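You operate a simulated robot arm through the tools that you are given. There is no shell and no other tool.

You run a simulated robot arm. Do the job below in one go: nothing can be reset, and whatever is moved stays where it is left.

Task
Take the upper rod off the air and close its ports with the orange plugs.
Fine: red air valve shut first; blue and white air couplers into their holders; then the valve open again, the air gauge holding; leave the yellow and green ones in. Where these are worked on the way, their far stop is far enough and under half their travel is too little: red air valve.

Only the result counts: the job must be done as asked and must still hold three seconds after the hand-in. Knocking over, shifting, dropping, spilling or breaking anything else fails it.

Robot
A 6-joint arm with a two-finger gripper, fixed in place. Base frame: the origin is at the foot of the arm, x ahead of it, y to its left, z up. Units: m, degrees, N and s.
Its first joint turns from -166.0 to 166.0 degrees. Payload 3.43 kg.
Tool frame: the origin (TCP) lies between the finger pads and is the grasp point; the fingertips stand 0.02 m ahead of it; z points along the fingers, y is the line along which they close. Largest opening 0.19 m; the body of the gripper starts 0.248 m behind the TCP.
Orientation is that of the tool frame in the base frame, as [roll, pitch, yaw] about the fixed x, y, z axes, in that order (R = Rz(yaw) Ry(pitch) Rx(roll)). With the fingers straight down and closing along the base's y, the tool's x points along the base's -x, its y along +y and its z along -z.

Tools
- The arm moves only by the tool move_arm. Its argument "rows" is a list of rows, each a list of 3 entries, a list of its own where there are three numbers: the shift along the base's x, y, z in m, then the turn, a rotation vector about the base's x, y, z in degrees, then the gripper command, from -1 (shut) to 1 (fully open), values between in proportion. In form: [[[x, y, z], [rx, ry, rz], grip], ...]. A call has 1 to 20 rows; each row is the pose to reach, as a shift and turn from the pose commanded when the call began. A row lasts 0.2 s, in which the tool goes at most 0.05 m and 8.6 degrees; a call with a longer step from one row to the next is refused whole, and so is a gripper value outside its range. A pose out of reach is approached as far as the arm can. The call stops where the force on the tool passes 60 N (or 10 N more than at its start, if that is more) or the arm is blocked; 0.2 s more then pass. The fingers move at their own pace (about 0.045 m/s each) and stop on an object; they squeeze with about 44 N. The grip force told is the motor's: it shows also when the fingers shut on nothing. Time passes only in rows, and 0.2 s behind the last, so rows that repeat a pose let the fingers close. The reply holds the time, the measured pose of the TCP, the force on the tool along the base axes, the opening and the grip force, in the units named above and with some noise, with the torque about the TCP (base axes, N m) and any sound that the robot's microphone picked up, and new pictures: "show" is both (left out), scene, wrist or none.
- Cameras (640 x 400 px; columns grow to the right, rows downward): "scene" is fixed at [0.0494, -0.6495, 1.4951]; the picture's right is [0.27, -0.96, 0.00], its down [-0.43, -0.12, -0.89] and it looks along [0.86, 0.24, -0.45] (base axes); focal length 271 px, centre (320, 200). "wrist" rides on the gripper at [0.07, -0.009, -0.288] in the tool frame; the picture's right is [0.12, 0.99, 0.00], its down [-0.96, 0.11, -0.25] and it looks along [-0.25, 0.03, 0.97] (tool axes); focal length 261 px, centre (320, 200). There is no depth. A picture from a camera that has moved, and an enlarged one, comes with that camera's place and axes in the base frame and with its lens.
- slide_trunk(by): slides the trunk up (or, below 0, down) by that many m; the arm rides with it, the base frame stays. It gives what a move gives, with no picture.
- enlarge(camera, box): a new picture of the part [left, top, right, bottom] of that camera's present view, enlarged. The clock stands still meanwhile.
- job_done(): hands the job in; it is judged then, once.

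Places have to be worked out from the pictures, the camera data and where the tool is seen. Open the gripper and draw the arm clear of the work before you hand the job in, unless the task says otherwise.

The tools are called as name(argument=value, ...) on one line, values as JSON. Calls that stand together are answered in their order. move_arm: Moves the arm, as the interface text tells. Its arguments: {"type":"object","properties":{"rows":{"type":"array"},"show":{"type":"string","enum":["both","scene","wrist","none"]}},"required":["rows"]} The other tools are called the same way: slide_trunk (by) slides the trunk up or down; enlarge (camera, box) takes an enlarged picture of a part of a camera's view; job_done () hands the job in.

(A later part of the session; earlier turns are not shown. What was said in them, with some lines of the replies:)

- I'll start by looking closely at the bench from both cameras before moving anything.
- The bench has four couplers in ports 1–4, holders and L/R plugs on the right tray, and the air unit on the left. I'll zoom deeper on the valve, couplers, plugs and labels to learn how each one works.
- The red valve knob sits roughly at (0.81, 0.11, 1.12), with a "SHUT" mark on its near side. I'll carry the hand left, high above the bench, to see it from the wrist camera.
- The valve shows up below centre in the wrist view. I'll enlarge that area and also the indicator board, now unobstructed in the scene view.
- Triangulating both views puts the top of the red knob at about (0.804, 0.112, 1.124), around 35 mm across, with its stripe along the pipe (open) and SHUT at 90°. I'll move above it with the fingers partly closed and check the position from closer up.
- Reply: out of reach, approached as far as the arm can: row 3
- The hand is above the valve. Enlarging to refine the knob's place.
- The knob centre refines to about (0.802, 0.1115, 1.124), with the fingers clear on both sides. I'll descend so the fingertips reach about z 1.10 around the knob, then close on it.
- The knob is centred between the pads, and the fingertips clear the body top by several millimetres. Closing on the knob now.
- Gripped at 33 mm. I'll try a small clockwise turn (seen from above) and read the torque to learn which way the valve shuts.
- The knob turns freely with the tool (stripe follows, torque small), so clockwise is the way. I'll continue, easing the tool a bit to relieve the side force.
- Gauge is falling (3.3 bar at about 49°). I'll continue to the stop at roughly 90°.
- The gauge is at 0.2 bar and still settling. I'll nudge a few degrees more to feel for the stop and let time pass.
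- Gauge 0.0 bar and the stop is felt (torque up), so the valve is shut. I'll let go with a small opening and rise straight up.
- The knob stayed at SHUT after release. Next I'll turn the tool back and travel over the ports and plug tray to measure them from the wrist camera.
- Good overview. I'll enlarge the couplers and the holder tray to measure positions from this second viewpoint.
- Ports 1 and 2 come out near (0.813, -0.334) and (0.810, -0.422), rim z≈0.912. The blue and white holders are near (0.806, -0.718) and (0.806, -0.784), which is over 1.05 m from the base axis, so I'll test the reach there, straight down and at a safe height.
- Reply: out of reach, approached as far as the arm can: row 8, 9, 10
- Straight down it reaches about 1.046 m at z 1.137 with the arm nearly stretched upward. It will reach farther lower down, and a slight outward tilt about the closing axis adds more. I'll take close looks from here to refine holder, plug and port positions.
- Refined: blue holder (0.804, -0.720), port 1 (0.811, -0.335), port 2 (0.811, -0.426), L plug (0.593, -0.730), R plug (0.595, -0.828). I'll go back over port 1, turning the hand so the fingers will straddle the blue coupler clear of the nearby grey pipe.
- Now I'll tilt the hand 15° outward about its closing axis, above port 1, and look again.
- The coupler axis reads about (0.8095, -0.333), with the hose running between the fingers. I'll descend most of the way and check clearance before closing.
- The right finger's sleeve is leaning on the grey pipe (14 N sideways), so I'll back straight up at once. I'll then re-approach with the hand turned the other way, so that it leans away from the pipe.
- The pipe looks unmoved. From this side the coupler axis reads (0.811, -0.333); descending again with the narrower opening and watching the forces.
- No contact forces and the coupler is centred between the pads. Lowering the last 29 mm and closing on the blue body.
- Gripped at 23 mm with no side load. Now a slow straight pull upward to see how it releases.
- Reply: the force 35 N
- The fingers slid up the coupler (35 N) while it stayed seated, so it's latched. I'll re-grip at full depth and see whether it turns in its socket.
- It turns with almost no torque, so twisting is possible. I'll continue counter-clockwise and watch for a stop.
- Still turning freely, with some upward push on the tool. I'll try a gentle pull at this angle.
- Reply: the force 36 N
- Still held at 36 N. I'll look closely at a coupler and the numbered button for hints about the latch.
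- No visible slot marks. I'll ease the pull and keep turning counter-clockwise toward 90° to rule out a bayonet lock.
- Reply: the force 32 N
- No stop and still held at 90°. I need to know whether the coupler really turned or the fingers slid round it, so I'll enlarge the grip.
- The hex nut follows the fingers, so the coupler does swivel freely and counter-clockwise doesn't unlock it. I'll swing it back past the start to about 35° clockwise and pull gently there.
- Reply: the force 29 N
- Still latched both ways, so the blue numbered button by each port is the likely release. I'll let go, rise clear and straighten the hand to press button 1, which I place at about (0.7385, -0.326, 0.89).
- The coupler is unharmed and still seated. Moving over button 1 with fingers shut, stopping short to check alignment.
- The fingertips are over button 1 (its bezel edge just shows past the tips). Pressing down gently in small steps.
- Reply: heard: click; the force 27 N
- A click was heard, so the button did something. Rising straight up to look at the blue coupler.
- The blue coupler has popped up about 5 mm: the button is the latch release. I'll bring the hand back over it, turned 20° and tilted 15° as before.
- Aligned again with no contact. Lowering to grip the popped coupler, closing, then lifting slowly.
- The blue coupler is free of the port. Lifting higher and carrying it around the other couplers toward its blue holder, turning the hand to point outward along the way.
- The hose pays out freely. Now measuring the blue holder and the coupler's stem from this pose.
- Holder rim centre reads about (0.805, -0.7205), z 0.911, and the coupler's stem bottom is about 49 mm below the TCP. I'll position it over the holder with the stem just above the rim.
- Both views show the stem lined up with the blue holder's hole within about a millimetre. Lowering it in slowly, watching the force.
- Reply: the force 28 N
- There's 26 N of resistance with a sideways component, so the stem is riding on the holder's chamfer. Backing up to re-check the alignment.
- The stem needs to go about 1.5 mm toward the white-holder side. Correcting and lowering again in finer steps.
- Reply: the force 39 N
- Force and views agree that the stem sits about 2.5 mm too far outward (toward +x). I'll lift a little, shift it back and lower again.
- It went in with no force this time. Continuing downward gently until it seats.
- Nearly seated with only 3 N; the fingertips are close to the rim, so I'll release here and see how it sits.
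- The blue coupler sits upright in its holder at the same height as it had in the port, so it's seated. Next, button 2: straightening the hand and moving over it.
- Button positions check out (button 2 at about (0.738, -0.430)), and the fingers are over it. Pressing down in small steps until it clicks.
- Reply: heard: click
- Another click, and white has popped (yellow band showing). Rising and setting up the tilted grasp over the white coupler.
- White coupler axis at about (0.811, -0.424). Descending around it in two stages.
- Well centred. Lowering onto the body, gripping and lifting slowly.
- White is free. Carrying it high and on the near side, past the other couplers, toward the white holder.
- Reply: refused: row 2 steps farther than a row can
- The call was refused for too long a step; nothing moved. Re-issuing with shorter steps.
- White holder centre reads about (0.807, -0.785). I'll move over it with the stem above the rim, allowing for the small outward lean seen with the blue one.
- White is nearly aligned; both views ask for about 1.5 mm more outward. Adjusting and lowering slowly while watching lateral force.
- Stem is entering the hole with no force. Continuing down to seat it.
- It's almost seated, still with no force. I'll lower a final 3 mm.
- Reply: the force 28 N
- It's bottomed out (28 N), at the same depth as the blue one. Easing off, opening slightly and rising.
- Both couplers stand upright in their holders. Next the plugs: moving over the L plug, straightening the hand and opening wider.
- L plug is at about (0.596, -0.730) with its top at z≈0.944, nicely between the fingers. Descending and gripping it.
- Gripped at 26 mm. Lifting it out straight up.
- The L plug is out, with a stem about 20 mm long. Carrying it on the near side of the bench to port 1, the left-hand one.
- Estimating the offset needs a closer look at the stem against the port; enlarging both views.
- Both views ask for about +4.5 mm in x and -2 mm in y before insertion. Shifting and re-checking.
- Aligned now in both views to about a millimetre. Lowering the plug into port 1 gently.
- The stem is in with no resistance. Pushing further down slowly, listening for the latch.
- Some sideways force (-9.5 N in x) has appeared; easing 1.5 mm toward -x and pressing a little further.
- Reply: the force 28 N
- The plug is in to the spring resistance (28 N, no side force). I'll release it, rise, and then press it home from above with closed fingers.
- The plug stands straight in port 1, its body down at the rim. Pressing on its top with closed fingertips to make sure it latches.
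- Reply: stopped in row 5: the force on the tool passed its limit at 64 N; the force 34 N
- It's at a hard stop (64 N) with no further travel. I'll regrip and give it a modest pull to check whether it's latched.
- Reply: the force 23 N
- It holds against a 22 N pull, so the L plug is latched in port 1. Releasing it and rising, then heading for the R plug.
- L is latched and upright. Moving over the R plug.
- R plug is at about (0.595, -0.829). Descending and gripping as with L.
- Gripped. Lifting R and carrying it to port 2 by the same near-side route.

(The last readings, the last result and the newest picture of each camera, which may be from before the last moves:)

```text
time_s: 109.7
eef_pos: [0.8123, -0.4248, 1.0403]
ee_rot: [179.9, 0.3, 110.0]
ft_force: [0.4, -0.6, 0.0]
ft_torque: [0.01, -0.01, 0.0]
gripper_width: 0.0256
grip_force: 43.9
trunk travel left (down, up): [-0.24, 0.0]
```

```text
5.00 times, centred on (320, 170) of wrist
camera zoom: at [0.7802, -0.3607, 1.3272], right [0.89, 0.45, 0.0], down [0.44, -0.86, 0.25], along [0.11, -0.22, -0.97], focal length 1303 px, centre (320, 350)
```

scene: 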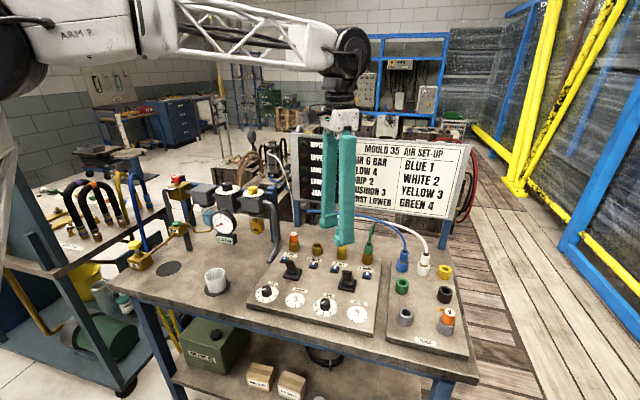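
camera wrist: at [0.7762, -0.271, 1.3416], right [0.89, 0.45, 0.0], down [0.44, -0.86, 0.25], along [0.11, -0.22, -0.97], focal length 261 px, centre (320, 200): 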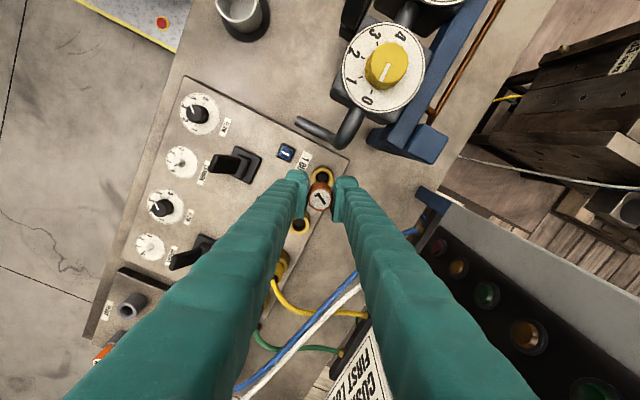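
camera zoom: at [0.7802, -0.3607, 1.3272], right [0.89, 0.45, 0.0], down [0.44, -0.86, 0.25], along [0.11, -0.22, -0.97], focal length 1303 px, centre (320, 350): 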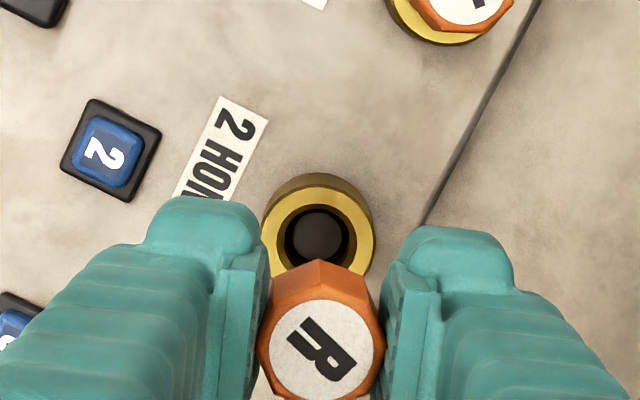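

Lowering closer above port 2 with a small correction, then re-checking alignment.

move_arm(rows=[[[-0.0015, 0.0015, -0.025], [0, 0, 0], -1], [[-0.0015, 0.0015, -0.05], [0, 0, 0], -1], [[-0.0015, 0.0015, -0.06], [0, 0, 0], -1], [[-0.0015, 0.0015, -0.06], [0, 0, 0], -1]], show="none")

enlarge(camera="scene", box=[295, 220, 335, 260])

enlarge(camera="wrist", box=[290, 160, 350, 210])

```text
time_s: 110.7
eef_pos: [0.81, -0.4243, 0.9799]
ee_rot: [179.9, 0.2, 110.1]
ft_force: [-0.6, 1.2, -0.6]
ft_torque: [0.02, -0.01, 0.01]
gripper_width: 0.0256
grip_force: 44.1
trunk travel left (down, up): [-0.24, 0.0]
```

```text
10.00 times, centred on (315, 240) of scene
camera zoom: at [0.0494, -0.6495, 1.4951], right [0.27, -0.96, 0.0], down [-0.43, -0.12, -0.89], along [0.86, 0.24, -0.45], focal length 2713 px, centre (370, -200)
```

zoom: 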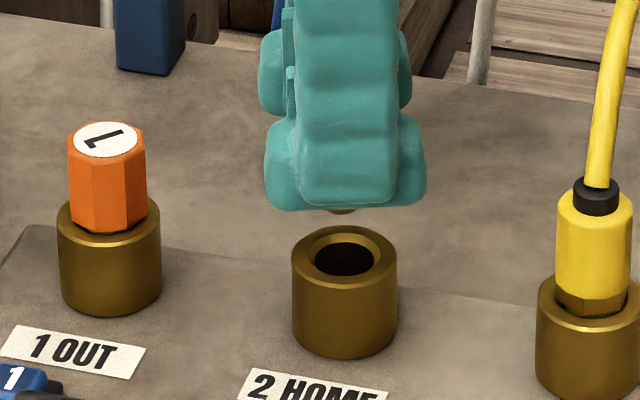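

```text
8.00 times, centred on (320, 185) of wrist
camera zoom: at [0.7773, -0.3601, 1.2676], right [0.89, 0.45, 0.0], down [0.44, -0.86, 0.25], along [0.11, -0.22, -0.97], focal length 2085 px, centre (320, 320)
```

zoom: 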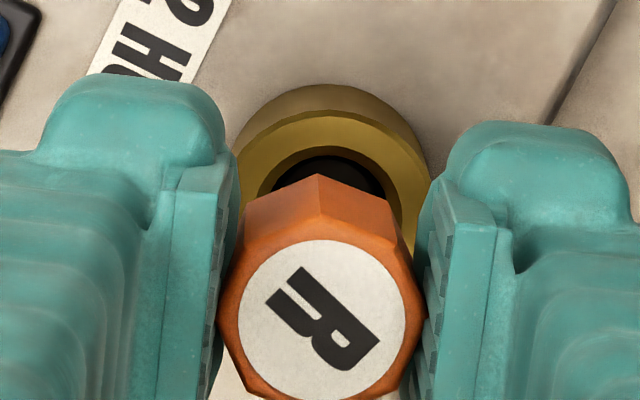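

Alignment matches the successful L insertion to within a millimetre. Lowering R into port 2.

move_arm(rows=[[[0, -0.0008, -0.008], [0, 0, 0], -1], [[0, -0.0008, -0.016], [0, 0, 0], -1], [[0, -0.0008, -0.023], [0, 0, 0], -1], [[0, -0.0008, -0.029], [0, 0, 0], -1], [[0, -0.0008, -0.034], [0, 0, 0], -1]], show="none")

enlarge(camera="wrist", box=[290, 160, 350, 210])

enlarge(camera="scene", box=[295, 220, 335, 260])

```text
time_s: 111.9
eef_pos: [0.8097, -0.4229, 0.9454]
ee_rot: [179.8, 0.2, 110.1]
ft_force: [2.2, 0.0, -0.3]
ft_torque: [0.0, -0.13, -0.01]
gripper_width: 0.0255
grip_force: 44.1
trunk travel left (down, up): [-0.24, 0.0]
```

```text
8.00 times, centred on (320, 185) of wrist
camera zoom: at [0.7774, -0.3602, 1.2323], right [0.89, 0.45, 0.0], down [0.44, -0.86, 0.25], along [0.11, -0.22, -0.97], focal length 2085 px, centre (320, 320)
```

zoom: 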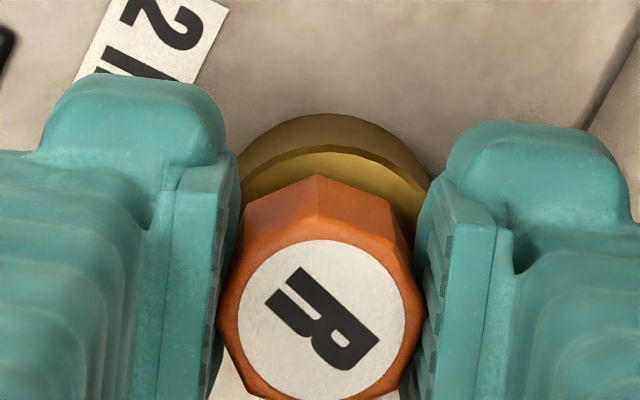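

```text
10.00 times, centred on (315, 240) of scene
camera zoom: at [0.0494, -0.6495, 1.4951], right [0.27, -0.96, 0.0], down [-0.43, -0.12, -0.89], along [0.86, 0.24, -0.45], focal length 2713 px, centre (370, -200)
```

zoom: 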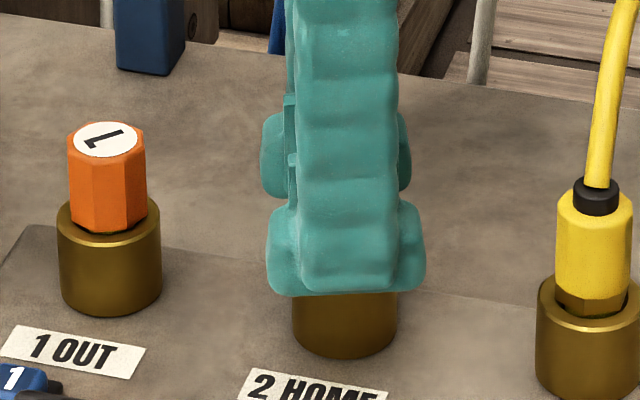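

In with no resistance so far. Continuing down in small steps to the spring and the stop.

move_arm(rows=[[[0, 0, -0.003], [0, 0, 0], -1], [[0, 0, -0.006], [0, 0, 0], -1], [[0, 0, -0.009], [0, 0, 0], -1], [[0, 0, -0.011], [0, 0, 0], -1]], show="none")

```text
time_s: 112.9
eef_pos: [0.8103, -0.4257, 0.9343]
ee_rot: [179.8, 0.4, 110.1]
ft_force: [-0.3, -1.2, 33.3]
ft_torque: [-0.25, -0.11, -0.04]
gripper_width: 0.0261
grip_force: 44.1
trunk travel left (down, up): [-0.24, 0.0]
```

33 N straight up with no side load: it's at the stop. I'll release, press from the top with closed fingers, then check the latch with a light pull.

move_arm(rows=[[[0, 0, 0.003], [0, 0, 0], -1], [[0, 0, 0.003], [0, 0, 0], -0.5], [[0, 0, 0.003], [0, 0, 0], -0.5], [[0, 0, 0.003], [0, 0, 0], -0.5], [[0, 0, 0.02], [0, 0, 0], -0.5], [[0, 0, 0.05], [0, 0, 0], -0.5], [[0, 0, 0.08], [0, 0, 0], -0.8], [[0, 0, 0.08], [0, 0, 0], -1], [[0, 0, 0.08], [0, 0, 0], -1]], show="none")

enlarge(camera="scene", box=[280, 210, 350, 265])

enlarge(camera="wrist", box=[270, 130, 370, 210])

```text
time_s: 114.9
eef_pos: [0.8091, -0.4242, 1.0137]
ee_rot: [179.9, 0.2, 110.2]
ft_force: [-0.3, 0.4, -0.7]
ft_torque: [0.01, 0.0, -0.02]
gripper_width: 0.0001
grip_force: 19.8
trunk travel left (down, up): [-0.24, 0.0]
```

```text
7.27 times, centred on (315, 238) of scene
camera zoom: at [0.0494, -0.6495, 1.4951], right [0.27, -0.96, 0.0], down [-0.43, -0.12, -0.89], along [0.86, 0.24, -0.45], focal length 1973 px, centre (356, -73)
```

zoom: 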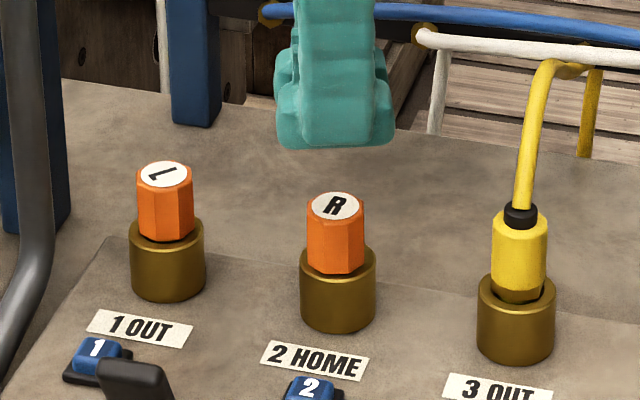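

```text
5.00 times, centred on (320, 170) of wrist
camera zoom: at [0.7767, -0.3599, 1.3015], right [0.89, 0.45, 0.0], down [0.44, -0.86, 0.25], along [0.11, -0.22, -0.97], focal length 1303 px, centre (320, 350)
```

zoom: 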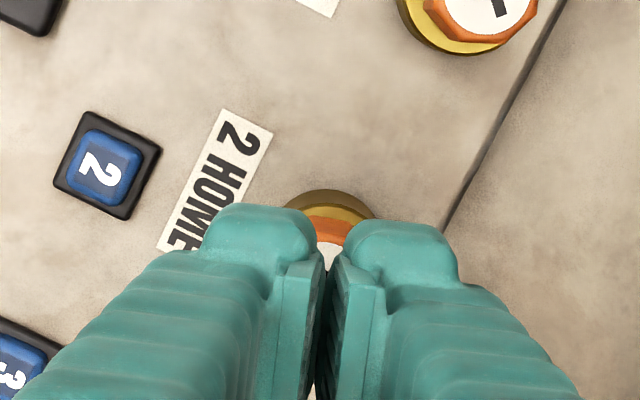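

Both plugs sit at the same height. Pressing R from above, gently.

move_arm(rows=[[[0.0005, 0, -0.03], [0, 0, 0], -1], [[0.0005, 0, -0.044], [0, 0, 0], -1], [[0.0005, 0, -0.048], [0, 0, 0], -1], [[0.0005, 0, -0.051], [0, 0, 0], -1]], show="none")

```text
time_s: 115.9
eef_pos: [0.8094, -0.4242, 0.9645]
ee_rot: [179.8, 0.4, 110.1]
ft_force: [3.1, -0.1, 21.1]
ft_torque: [-0.01, -0.15, 0.0]
gripper_width: 0.0058
grip_force: 34.3
trunk travel left (down, up): [-0.24, 0.0]
```

Pressing a touch more, then regripping for the pull check.

move_arm(rows=[[[0, 0, -0.003], [0, 0, 0], -1], [[0, 0, 0.01], [0, 0, 0], -1], [[0, 0, 0.035], [0, 0, 0], -0.5], [[0, 0, 0.035], [0, 0, 0], -0.5], [[0, 0, 0.0], [0, 0, 0], -0.5], [[0, 0, -0.025], [0, 0, 0], -0.5], [[0, 0, -0.025], [0, 0, 0], -1], [[0, 0, -0.025], [0, 0, 0], -1], [[0, 0, -0.025], [0, 0, 0], -1], [[0, 0, -0.023], [0, 0, 0], -1], [[0, 0, -0.0215], [0, 0, 0], -1]], show="none")

enlarge(camera="scene", box=[280, 210, 350, 265])

```text
time_s: 118.3
eef_pos: [0.8109, -0.423, 0.9366]
ee_rot: [-180.0, 0.1, 110.0]
ft_force: [-2.8, 1.0, -27.0]
ft_torque: [0.15, 0.08, -0.01]
gripper_width: 0.0248
grip_force: 44.2
trunk travel left (down, up): [-0.24, 0.0]
```

```text
7.27 times, centred on (315, 238) of scene
camera zoom: at [0.0494, -0.6495, 1.4951], right [0.27, -0.96, 0.0], down [-0.43, -0.12, -0.89], along [0.86, 0.24, -0.45], focal length 1973 px, centre (356, -73)
```

zoom: 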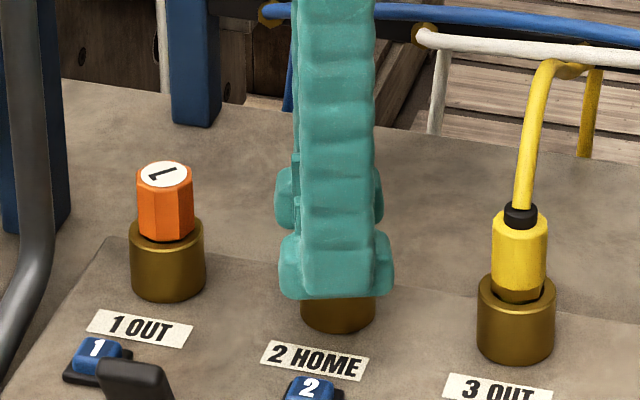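

R holds against 27 N too, so both plugs are latched. Releasing and rising, then I'll cross back to the red valve.

move_arm(rows=[[[0, 0, -0.004], [0, 0, 0], -1], [[0, 0, -0.004], [0, 0, 0], -0.5], [[0, 0, -0.004], [0, 0, 0], -0.5], [[0, 0, -0.004], [0, 0, 0], -0.5], [[0, 0, 0.02], [0, 0, 0], -0.5], [[0, 0, 0.06], [0, 0, 0], -0.5], [[-0.01, 0, 0.105], [0, 0, 0], -0.5], [[-0.02, 0, 0.15], [0, 0, 0], -0.4], [[-0.03, 0.01, 0.195], [0, 0, 0], -0.3], [[-0.035, 0.02, 0.24], [0, 0, 0], -0.3], [[-0.035, 0.04, 0.275], [0, 0, 0], -0.3]], show="none")

enlarge(camera="scene", box=[270, 205, 390, 275])

move_arm(rows=[[[0.0, 0.045, 0], [0, 0, -3], -0.3], [[0.0, 0.09, 0], [0, 0, -6], -0.3], [[0.0, 0.135, 0], [0, 0, -9], -0.3], [[0.0, 0.18, 0], [0, 0, -12], -0.3], [[0.0, 0.225, 0], [0, 0, -15], -0.3], [[0.0, 0.27, 0], [0, 0, -18], -0.3], [[0.0, 0.315, 0], [0, 0, -21], -0.3], [[0.005, 0.36, 0], [0, 0, -23], -0.3], [[0.01, 0.405, 0], [0, 0, -23], -0.3], [[0.02, 0.445, 0], [0, 0, -23], -0.3], [[0.025, 0.475, 0], [0, 0, -23], -0.3], [[0.0255, 0.493, 0], [0, 0, -23], -0.3], [[0.0255, 0.493, 0], [0, 0, -23], -0.3]])

```text
time_s: 120.7
eef_pos: [0.7775, -0.3834, 1.2164]
ee_rot: [179.9, 0.2, 110.0]
ft_force: [0.5, -1.1, -0.2]
ft_torque: [0.1, 0.04, 0.0]
gripper_width: 0.0665
grip_force: 0.1
trunk travel left (down, up): [-0.24, 0.0]
```

```text
5.33 times, centred on (330, 240) of scene
camera zoom: at [0.0494, -0.6495, 1.4951], right [0.27, -0.96, 0.0], down [-0.43, -0.12, -0.89], along [0.86, 0.24, -0.45], focal length 1447 px, centre (267, -13)
```

zoom: 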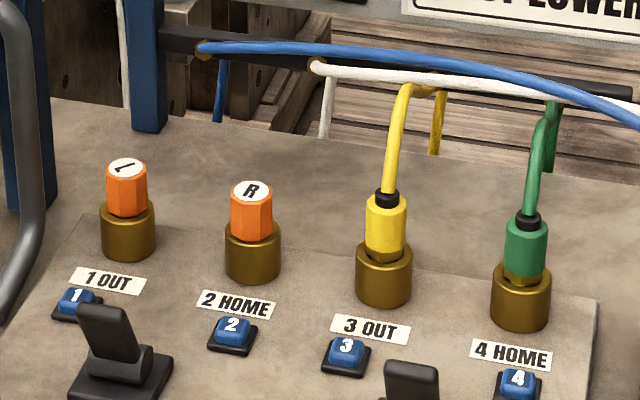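

```text
time_s: 123.5
eef_pos: [0.8002, 0.1069, 1.2161]
ee_rot: [179.9, 0.3, 87.0]
ft_force: [0.2, 0.3, 0.5]
ft_torque: [0.0, 0.02, 0.01]
gripper_width: 0.0665
grip_force: 0.1
trunk travel left (down, up): [-0.24, 0.0]
camera wrist: at [0.795, 0.1798, 1.5043], right [1.0, 0.07, 0.0], down [0.06, -0.97, 0.25], along [0.02, -0.25, -0.97], focal length 261 px, centre (320, 200)
```

scene: 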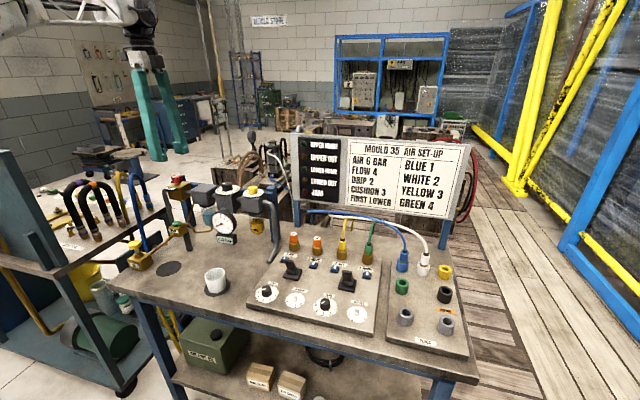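
wrist: 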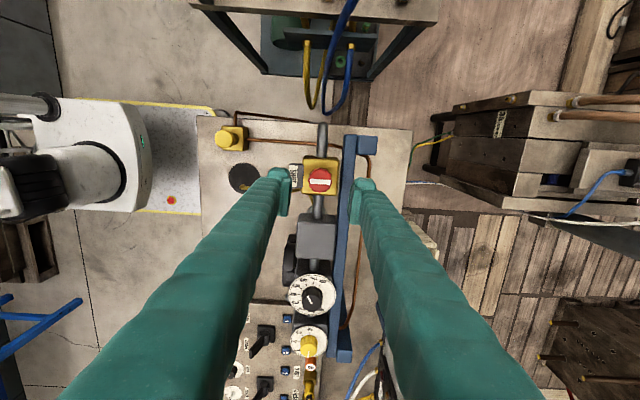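

All four ports look right, and I'm above the valve again. Checking the knob position before descending.

enlarge(camera="wrist", box=[280, 140, 360, 220])

enlarge(camera="scene", box=[160, 160, 250, 250])

```text
5.00 times, centred on (320, 180) of wrist
camera zoom: at [0.795, 0.1798, 1.5043], right [1.0, 0.07, 0.0], down [0.06, -0.97, 0.25], along [0.02, -0.25, -0.97], focal length 1303 px, centre (320, 300)
```

zoom: 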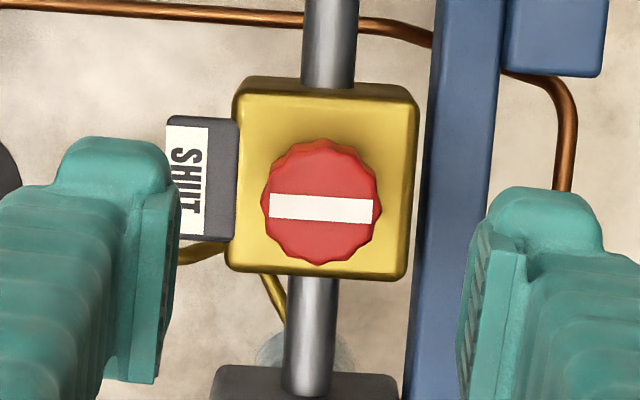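

```text
4.44 times, centred on (205, 205) of scene
camera zoom: at [0.0494, -0.6495, 1.4951], right [0.27, -0.96, 0.0], down [-0.43, -0.12, -0.89], along [0.86, 0.24, -0.45], focal length 1206 px, centre (831, 178)
```

zoom: 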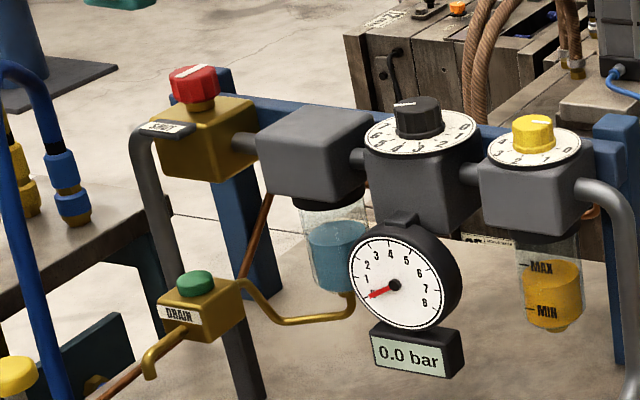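

Knob at (0.800, 0.109), as before; gauge still 0.0 bar. Descending, gripping, ready to turn it back.

move_arm(rows=[[[0.0, 0.002, -0.03], [0, 0, 0], -0.4], [[0.0, 0.002, -0.06], [0, 0, 0], -0.4], [[0.0, 0.002, -0.08], [0, 0, 0], -0.4], [[0.0, 0.002, -0.096], [0, 0, 0], -0.4], [[0.0, 0.002, -0.096], [0, 0, 0], -0.4], [[0.0, 0.002, -0.096], [0, 0, 0], -0.7], [[0.0, 0.002, -0.096], [0, 0, 0], -1], [[0.0, 0.002, -0.096], [0, 0, 0], -1], [[0.0, 0.002, -0.096], [0, 0, 0], -1]], show="none")

enlarge(camera="wrist", box=[270, 150, 370, 230])

```text
time_s: 125.5
eef_pos: [0.7992, 0.1115, 1.1212]
ee_rot: [180.0, 0.3, 87.0]
ft_force: [-12.2, 0.3, -5.2]
ft_torque: [-0.01, 0.1, -0.01]
gripper_width: 0.0335
grip_force: 44.6
trunk travel left (down, up): [-0.24, 0.0]
```

```text
5.00 times, centred on (320, 190) of wrist
camera zoom: at [0.7954, 0.1829, 1.4085], right [1.0, 0.07, 0.0], down [0.06, -0.97, 0.25], along [0.02, -0.25, -0.97], focal length 1303 px, centre (320, 250)
```

zoom: 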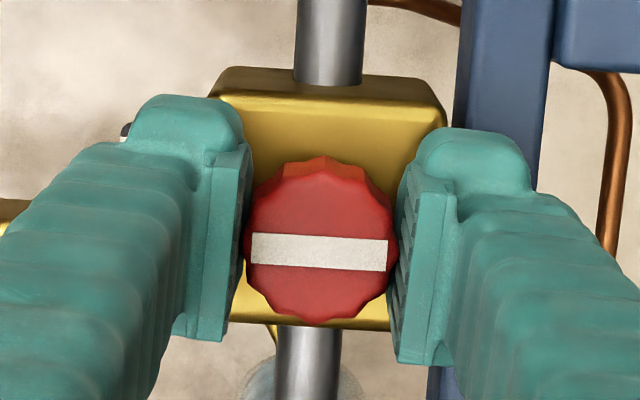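

Gripped. Turning counter-clockwise back toward open, in stages, with a small relief of the side load.

move_arm(rows=[[[-0.0015, 0, 0], [0, 0, 7], -1], [[-0.0015, 0, 0], [0, 0, 14], -1], [[-0.0015, 0, 0], [0, 0, 21], -1], [[-0.0015, 0, 0], [0, 0, 28], -1], [[-0.0015, 0, 0], [0, 0, 35], -1], [[-0.0015, 0, 0], [0, 0, 42], -1], [[-0.0015, 0, 0], [0, 0, 48], -1]], show="none")

enlarge(camera="scene", box=[160, 160, 380, 280])

```text
time_s: 127.1
eef_pos: [0.7986, 0.11, 1.1209]
ee_rot: [179.8, 0.2, 135.1]
ft_force: [-9.9, -2.5, -3.2]
ft_torque: [-0.09, 0.08, -0.02]
gripper_width: 0.0334
grip_force: 45.0
trunk travel left (down, up): [-0.24, 0.0]
```

```text
2.91 times, centred on (270, 220) of scene
camera zoom: at [0.0494, -0.6495, 1.4951], right [0.27, -0.96, 0.0], down [-0.43, -0.12, -0.89], along [0.86, 0.24, -0.45], focal length 789 px, centre (466, 142)
```

zoom: 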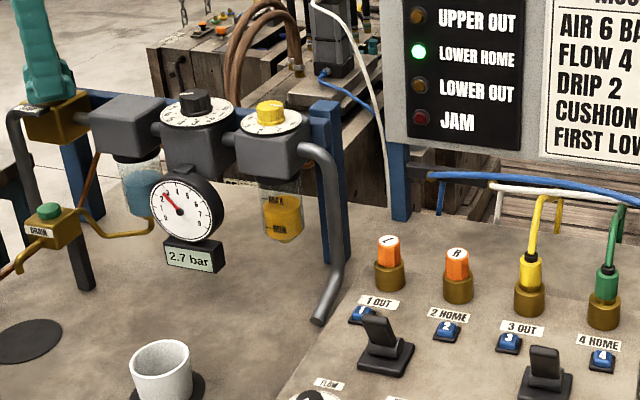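

The gauge is rising (2.7 bar), LOWER HOME is lit, and both plugs stay put. Continuing to full open.

move_arm(rows=[[[-0.001, 0, 0], [0, 0, 7], -1], [[-0.001, 0, 0], [0, 0, 14], -1], [[-0.001, 0, 0], [0, 0, 21], -1], [[-0.001, 0, 0], [0, 0, 28], -1], [[-0.001, 0, 0], [0, 0, 35], -1], [[-0.001, 0, 0], [0, 0, 42], -1], [[-0.001, 0, 0], [0, 0, 46], -1]], show="none")

enlarge(camera="scene", box=[160, 160, 380, 280])

enlarge(camera="wrist", box=[270, 150, 370, 230])

```text
time_s: 128.7
eef_pos: [0.7977, 0.1084, 1.1211]
ee_rot: [179.9, 0.3, -179.0]
ft_force: [-2.9, -8.3, 6.9]
ft_torque: [-0.09, 0.15, -0.58]
gripper_width: 0.0333
grip_force: 45.2
trunk travel left (down, up): [-0.24, 0.0]
```

```text
2.91 times, centred on (270, 220) of scene
camera zoom: at [0.0494, -0.6495, 1.4951], right [0.27, -0.96, 0.0], down [-0.43, -0.12, -0.89], along [0.86, 0.24, -0.45], focal length 789 px, centre (466, 142)
```

zoom: 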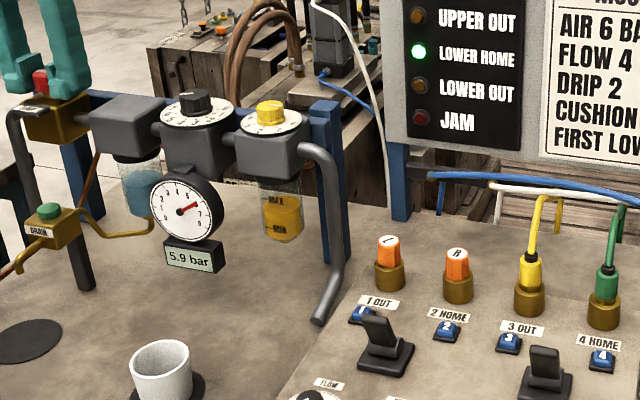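

```text
5.00 times, centred on (320, 190) of wrist
camera zoom: at [0.7267, 0.0998, 1.4086], right [-0.14, 0.99, 0.0], down [0.96, 0.13, 0.25], along [0.25, 0.04, -0.97], focal length 1303 px, centre (320, 250)
```

zoom: 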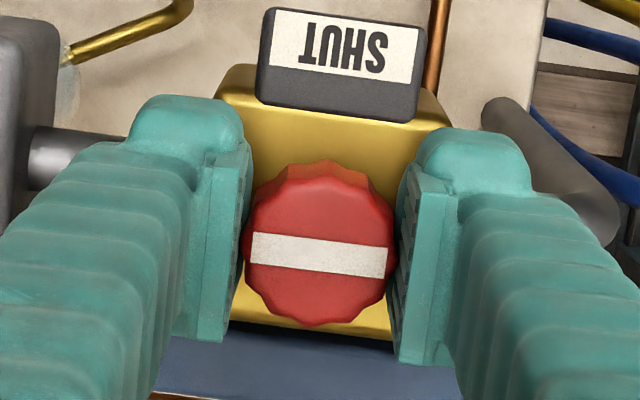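

At the open stop (torque felt), 5.9 bar and climbing. Releasing the knob, rising clear and letting some time pass to see the gauge hold.

move_arm(rows=[[[0, 0, 0], [0, 0, -1.5], -1], [[0, 0, 0], [0, 0, -1.5], -0.4], [[0, 0, 0], [0, 0, -1.5], -0.4], [[0, 0, 0], [0, 0, -1.5], -0.3], [[0, 0, 0.02], [0, 0, -1.5], -0.3], [[0, 0, 0.06], [0, 0, -1.5], -0.3], [[0, 0, 0.1], [0, 0, -1.5], -0.3], [[-0.02, 0, 0.14], [0, 0, -1.5], -0.3], [[-0.06, 0, 0.16], [0, 0, -1.5], -0.3], [[-0.1, 0, 0.17], [0, 0, -1.5], -0.3], [[-0.145, 0, 0.17], [0, 0, -1.5], -0.3], [[-0.19, 0, 0.17], [0, 0, -1.5], -0.3]])

enlarge(camera="scene", box=[160, 160, 260, 250])

enlarge(camera="scene", box=[270, 130, 470, 290])

```text
time_s: 131.3
eef_pos: [0.6122, 0.1112, 1.2876]
ee_rot: [179.9, 0.1, 179.5]
ft_force: [0.4, 0.8, 0.0]
ft_torque: [-0.02, 0.22, 0.01]
gripper_width: 0.0664
grip_force: 0.1
trunk travel left (down, up): [-0.24, 0.0]
camera wrist: at [0.5402, 0.1042, 1.576], right [-0.11, 0.99, 0.0], down [0.96, 0.11, 0.25], along [0.25, 0.03, -0.97], focal length 261 px, centre (320, 200)
```

scene: 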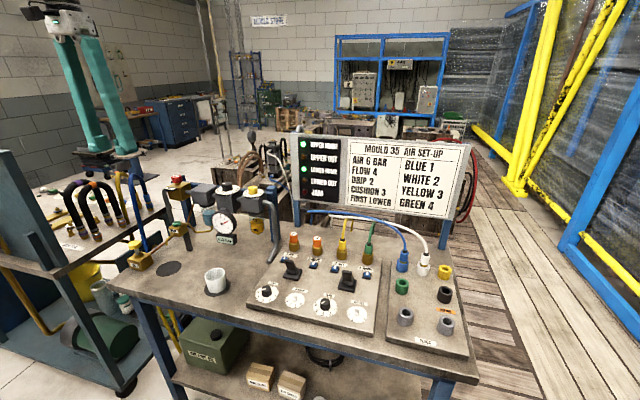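
wrist: 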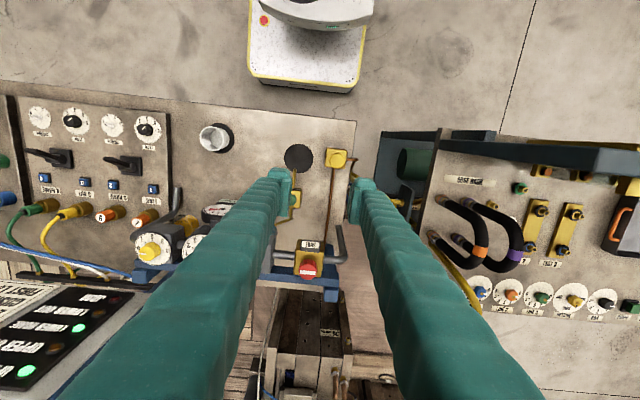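

```text
4.44 times, centred on (210, 205) of scene
camera zoom: at [0.0494, -0.6495, 1.4951], right [0.27, -0.96, 0.0], down [-0.43, -0.12, -0.89], along [0.86, 0.24, -0.45], focal length 1206 px, centre (809, 178)
```

zoom: 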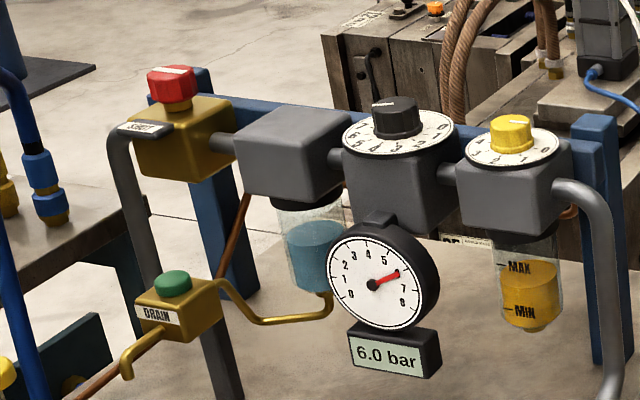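

```text
2.50 times, centred on (370, 210) of scene
camera zoom: at [0.0494, -0.6495, 1.4951], right [0.27, -0.96, 0.0], down [-0.43, -0.12, -0.89], along [0.86, 0.24, -0.45], focal length 678 px, centre (195, 175)
```

zoom: 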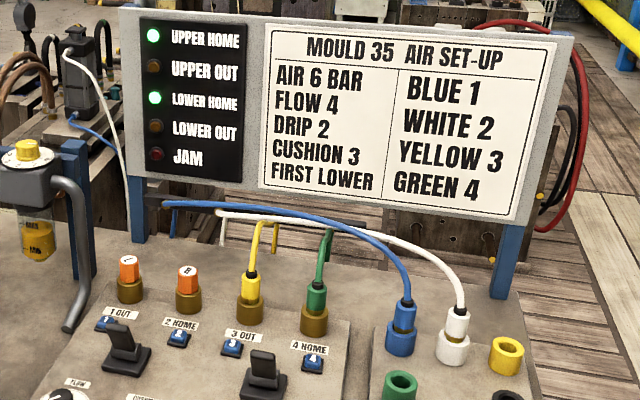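

Gauge is back at 6.0 bar and the plugs hold. I'll draw the arm further back and let a few seconds pass to confirm it stays.

move_arm(rows=[[[-0.04, 0, 0.02], [0, 0, 0], -0.3], [[-0.08, 0, 0.04], [0, 0, 0], -0.3], [[-0.12, 0, 0.06], [0, 0, 0], -0.3], [[-0.16, 0, 0.08], [0, 0, 0], 0], [[-0.2, 0, 0.08], [0, 0, 0], 0.5], [[-0.2, 0, 0.08], [0, 0, 0], 0.5], [[-0.2, 0, 0.08], [0, 0, 0], 0.5], [[-0.2, 0, 0.08], [0, 0, 0], 0.5], [[-0.2, 0, 0.08], [0, 0, 0], 0.5], [[-0.2, 0, 0.08], [0, 0, 0], 0.5], [[-0.2, 0, 0.08], [0, 0, 0], 0.5], [[-0.2, 0, 0.08], [0, 0, 0], 0.5], [[-0.2, 0, 0.08], [0, 0, 0], 0.5], [[-0.2, 0, 0.08], [0, 0, 0], 0.5], [[-0.2, 0, 0.08], [0, 0, 0], 0.5], [[-0.2, 0, 0.08], [0, 0, 0], 0.5], [[-0.2, 0, 0.08], [0, 0, 0], 0.5], [[-0.2, 0, 0.08], [0, 0, 0], 0.5]])

enlarge(camera="scene", box=[160, 160, 260, 250])

enlarge(camera="scene", box=[270, 215, 390, 285])

enlarge(camera="scene", box=[370, 225, 490, 345])

enlarge(camera="scene", box=[200, 255, 390, 345])

```text
time_s: 135.1
eef_pos: [0.4056, 0.1102, 1.3669]
ee_rot: [179.9, 0.2, 179.5]
ft_force: [0.1, 0.2, 1.0]
ft_torque: [0.01, -0.01, -0.01]
gripper_width: 0.1425
grip_force: 0.1
trunk travel left (down, up): [-0.24, 0.0]
camera wrist: at [0.3339, 0.1023, 1.6549], right [-0.11, 0.99, 0.0], down [0.96, 0.11, 0.25], along [0.25, 0.03, -0.97], focal length 261 px, centre (320, 200)
```

scene: 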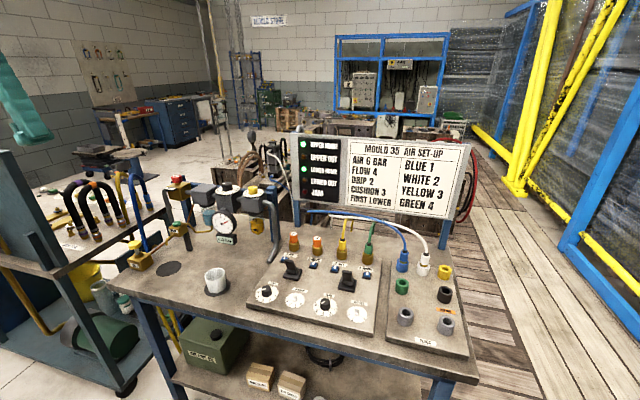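
wrist: 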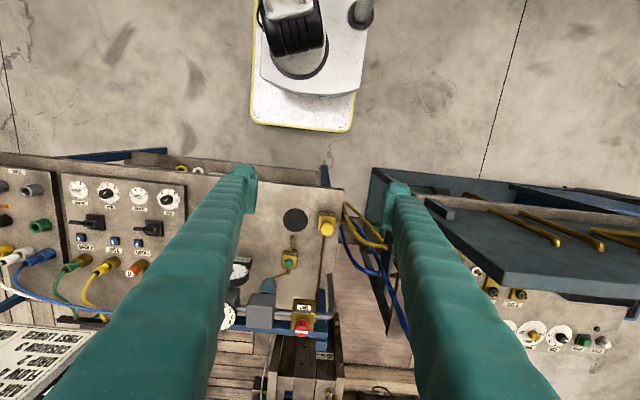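

```text
4.44 times, centred on (210, 205) of scene
camera zoom: at [0.0494, -0.6495, 1.4951], right [0.27, -0.96, 0.0], down [-0.43, -0.12, -0.89], along [0.86, 0.24, -0.45], focal length 1206 px, centre (809, 178)
```

zoom: 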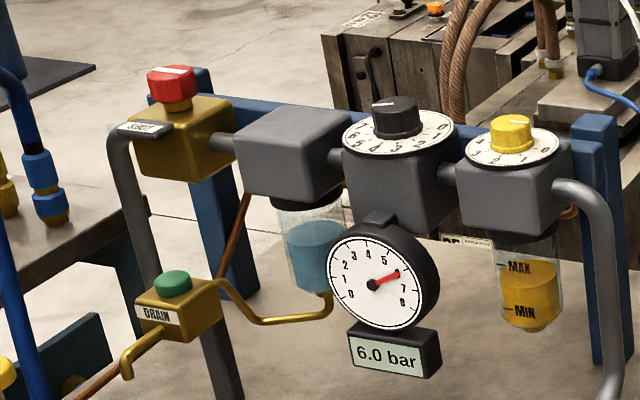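

```text
5.33 times, centred on (330, 250) of scene
camera zoom: at [0.0494, -0.6495, 1.4951], right [0.27, -0.96, 0.0], down [-0.43, -0.12, -0.89], along [0.86, 0.24, -0.45], focal length 1447 px, centre (267, -67)
```

zoom: 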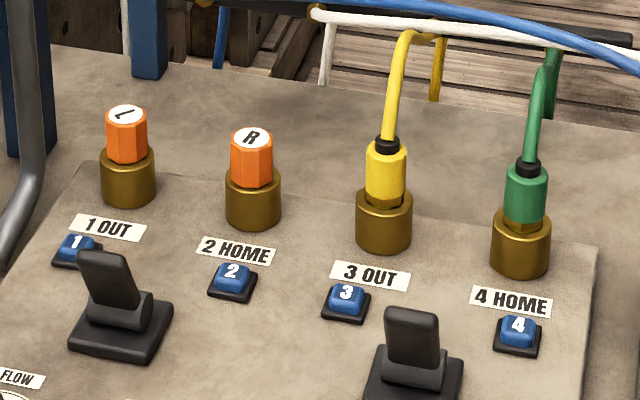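

```text
3.33 times, centred on (430, 285) of scene
camera zoom: at [0.0494, -0.6495, 1.4951], right [0.27, -0.96, 0.0], down [-0.43, -0.12, -0.89], along [0.86, 0.24, -0.45], focal length 904 px, centre (-47, -83)
```

zoom: 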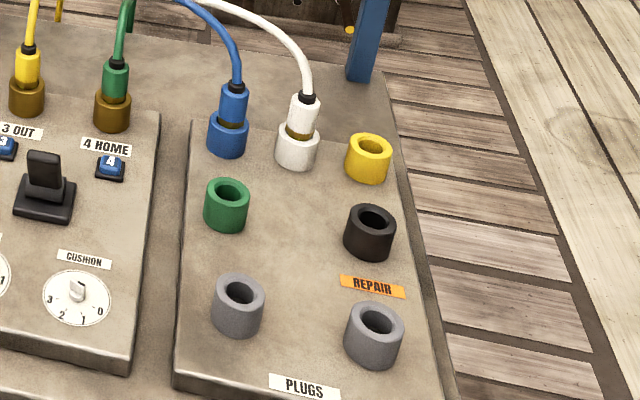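

```text
3.37 times, centred on (295, 300) of scene
camera zoom: at [0.0494, -0.6495, 1.4951], right [0.27, -0.96, 0.0], down [-0.43, -0.12, -0.89], along [0.86, 0.24, -0.45], focal length 914 px, centre (404, -137)
```

zoom: 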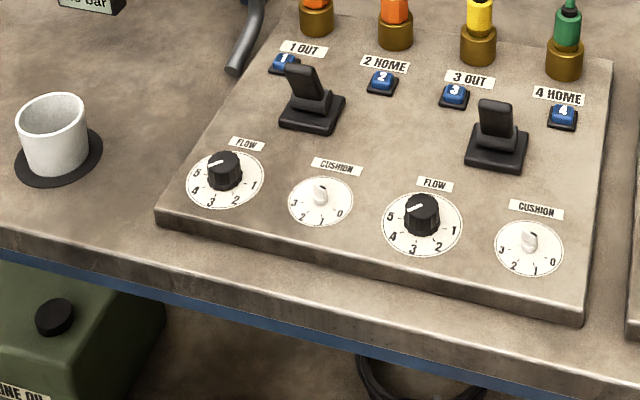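

After several seconds the gauge still reads 6.0 bar with the valve fully open. Both plugs are latched in ports 1 and 2, blue and white are in their holders, yellow and green are untouched, and the hand is open and clear. Handing in.

job_done()

```text
The job is handed in.
```

The upper rod is off the air, and the orange plugs are latched in its ports: L in port 1, R in port 2.

- **Order:** I shut the red valve first, to its stop. The gauge read 0.0 bar before I touched either coupler.
- **Couplers:** Blue and white are fully down in their own holders. Each was locked in its port until I pressed the blue button beside it (1 and 2).
- **Plugs:** Each plug held against a pull of over 20 N.
- **Air back on:** I turned the valve back to its open stop. The gauge returned to 6.0 bar and was still there about four seconds later.
- **Left alone:** Yellow and green stayed in ports 3 and 4. The levers and the flow and cushion dials look unchanged.

While I was reaching for the blue coupler, the gripper leaned on the grey pipe beside port 1 with about 14 N. I backed off at once, and the pipe looks unmoved.

The gripper was open and clear of the bench at hand-in; I haven't seen the verdict.
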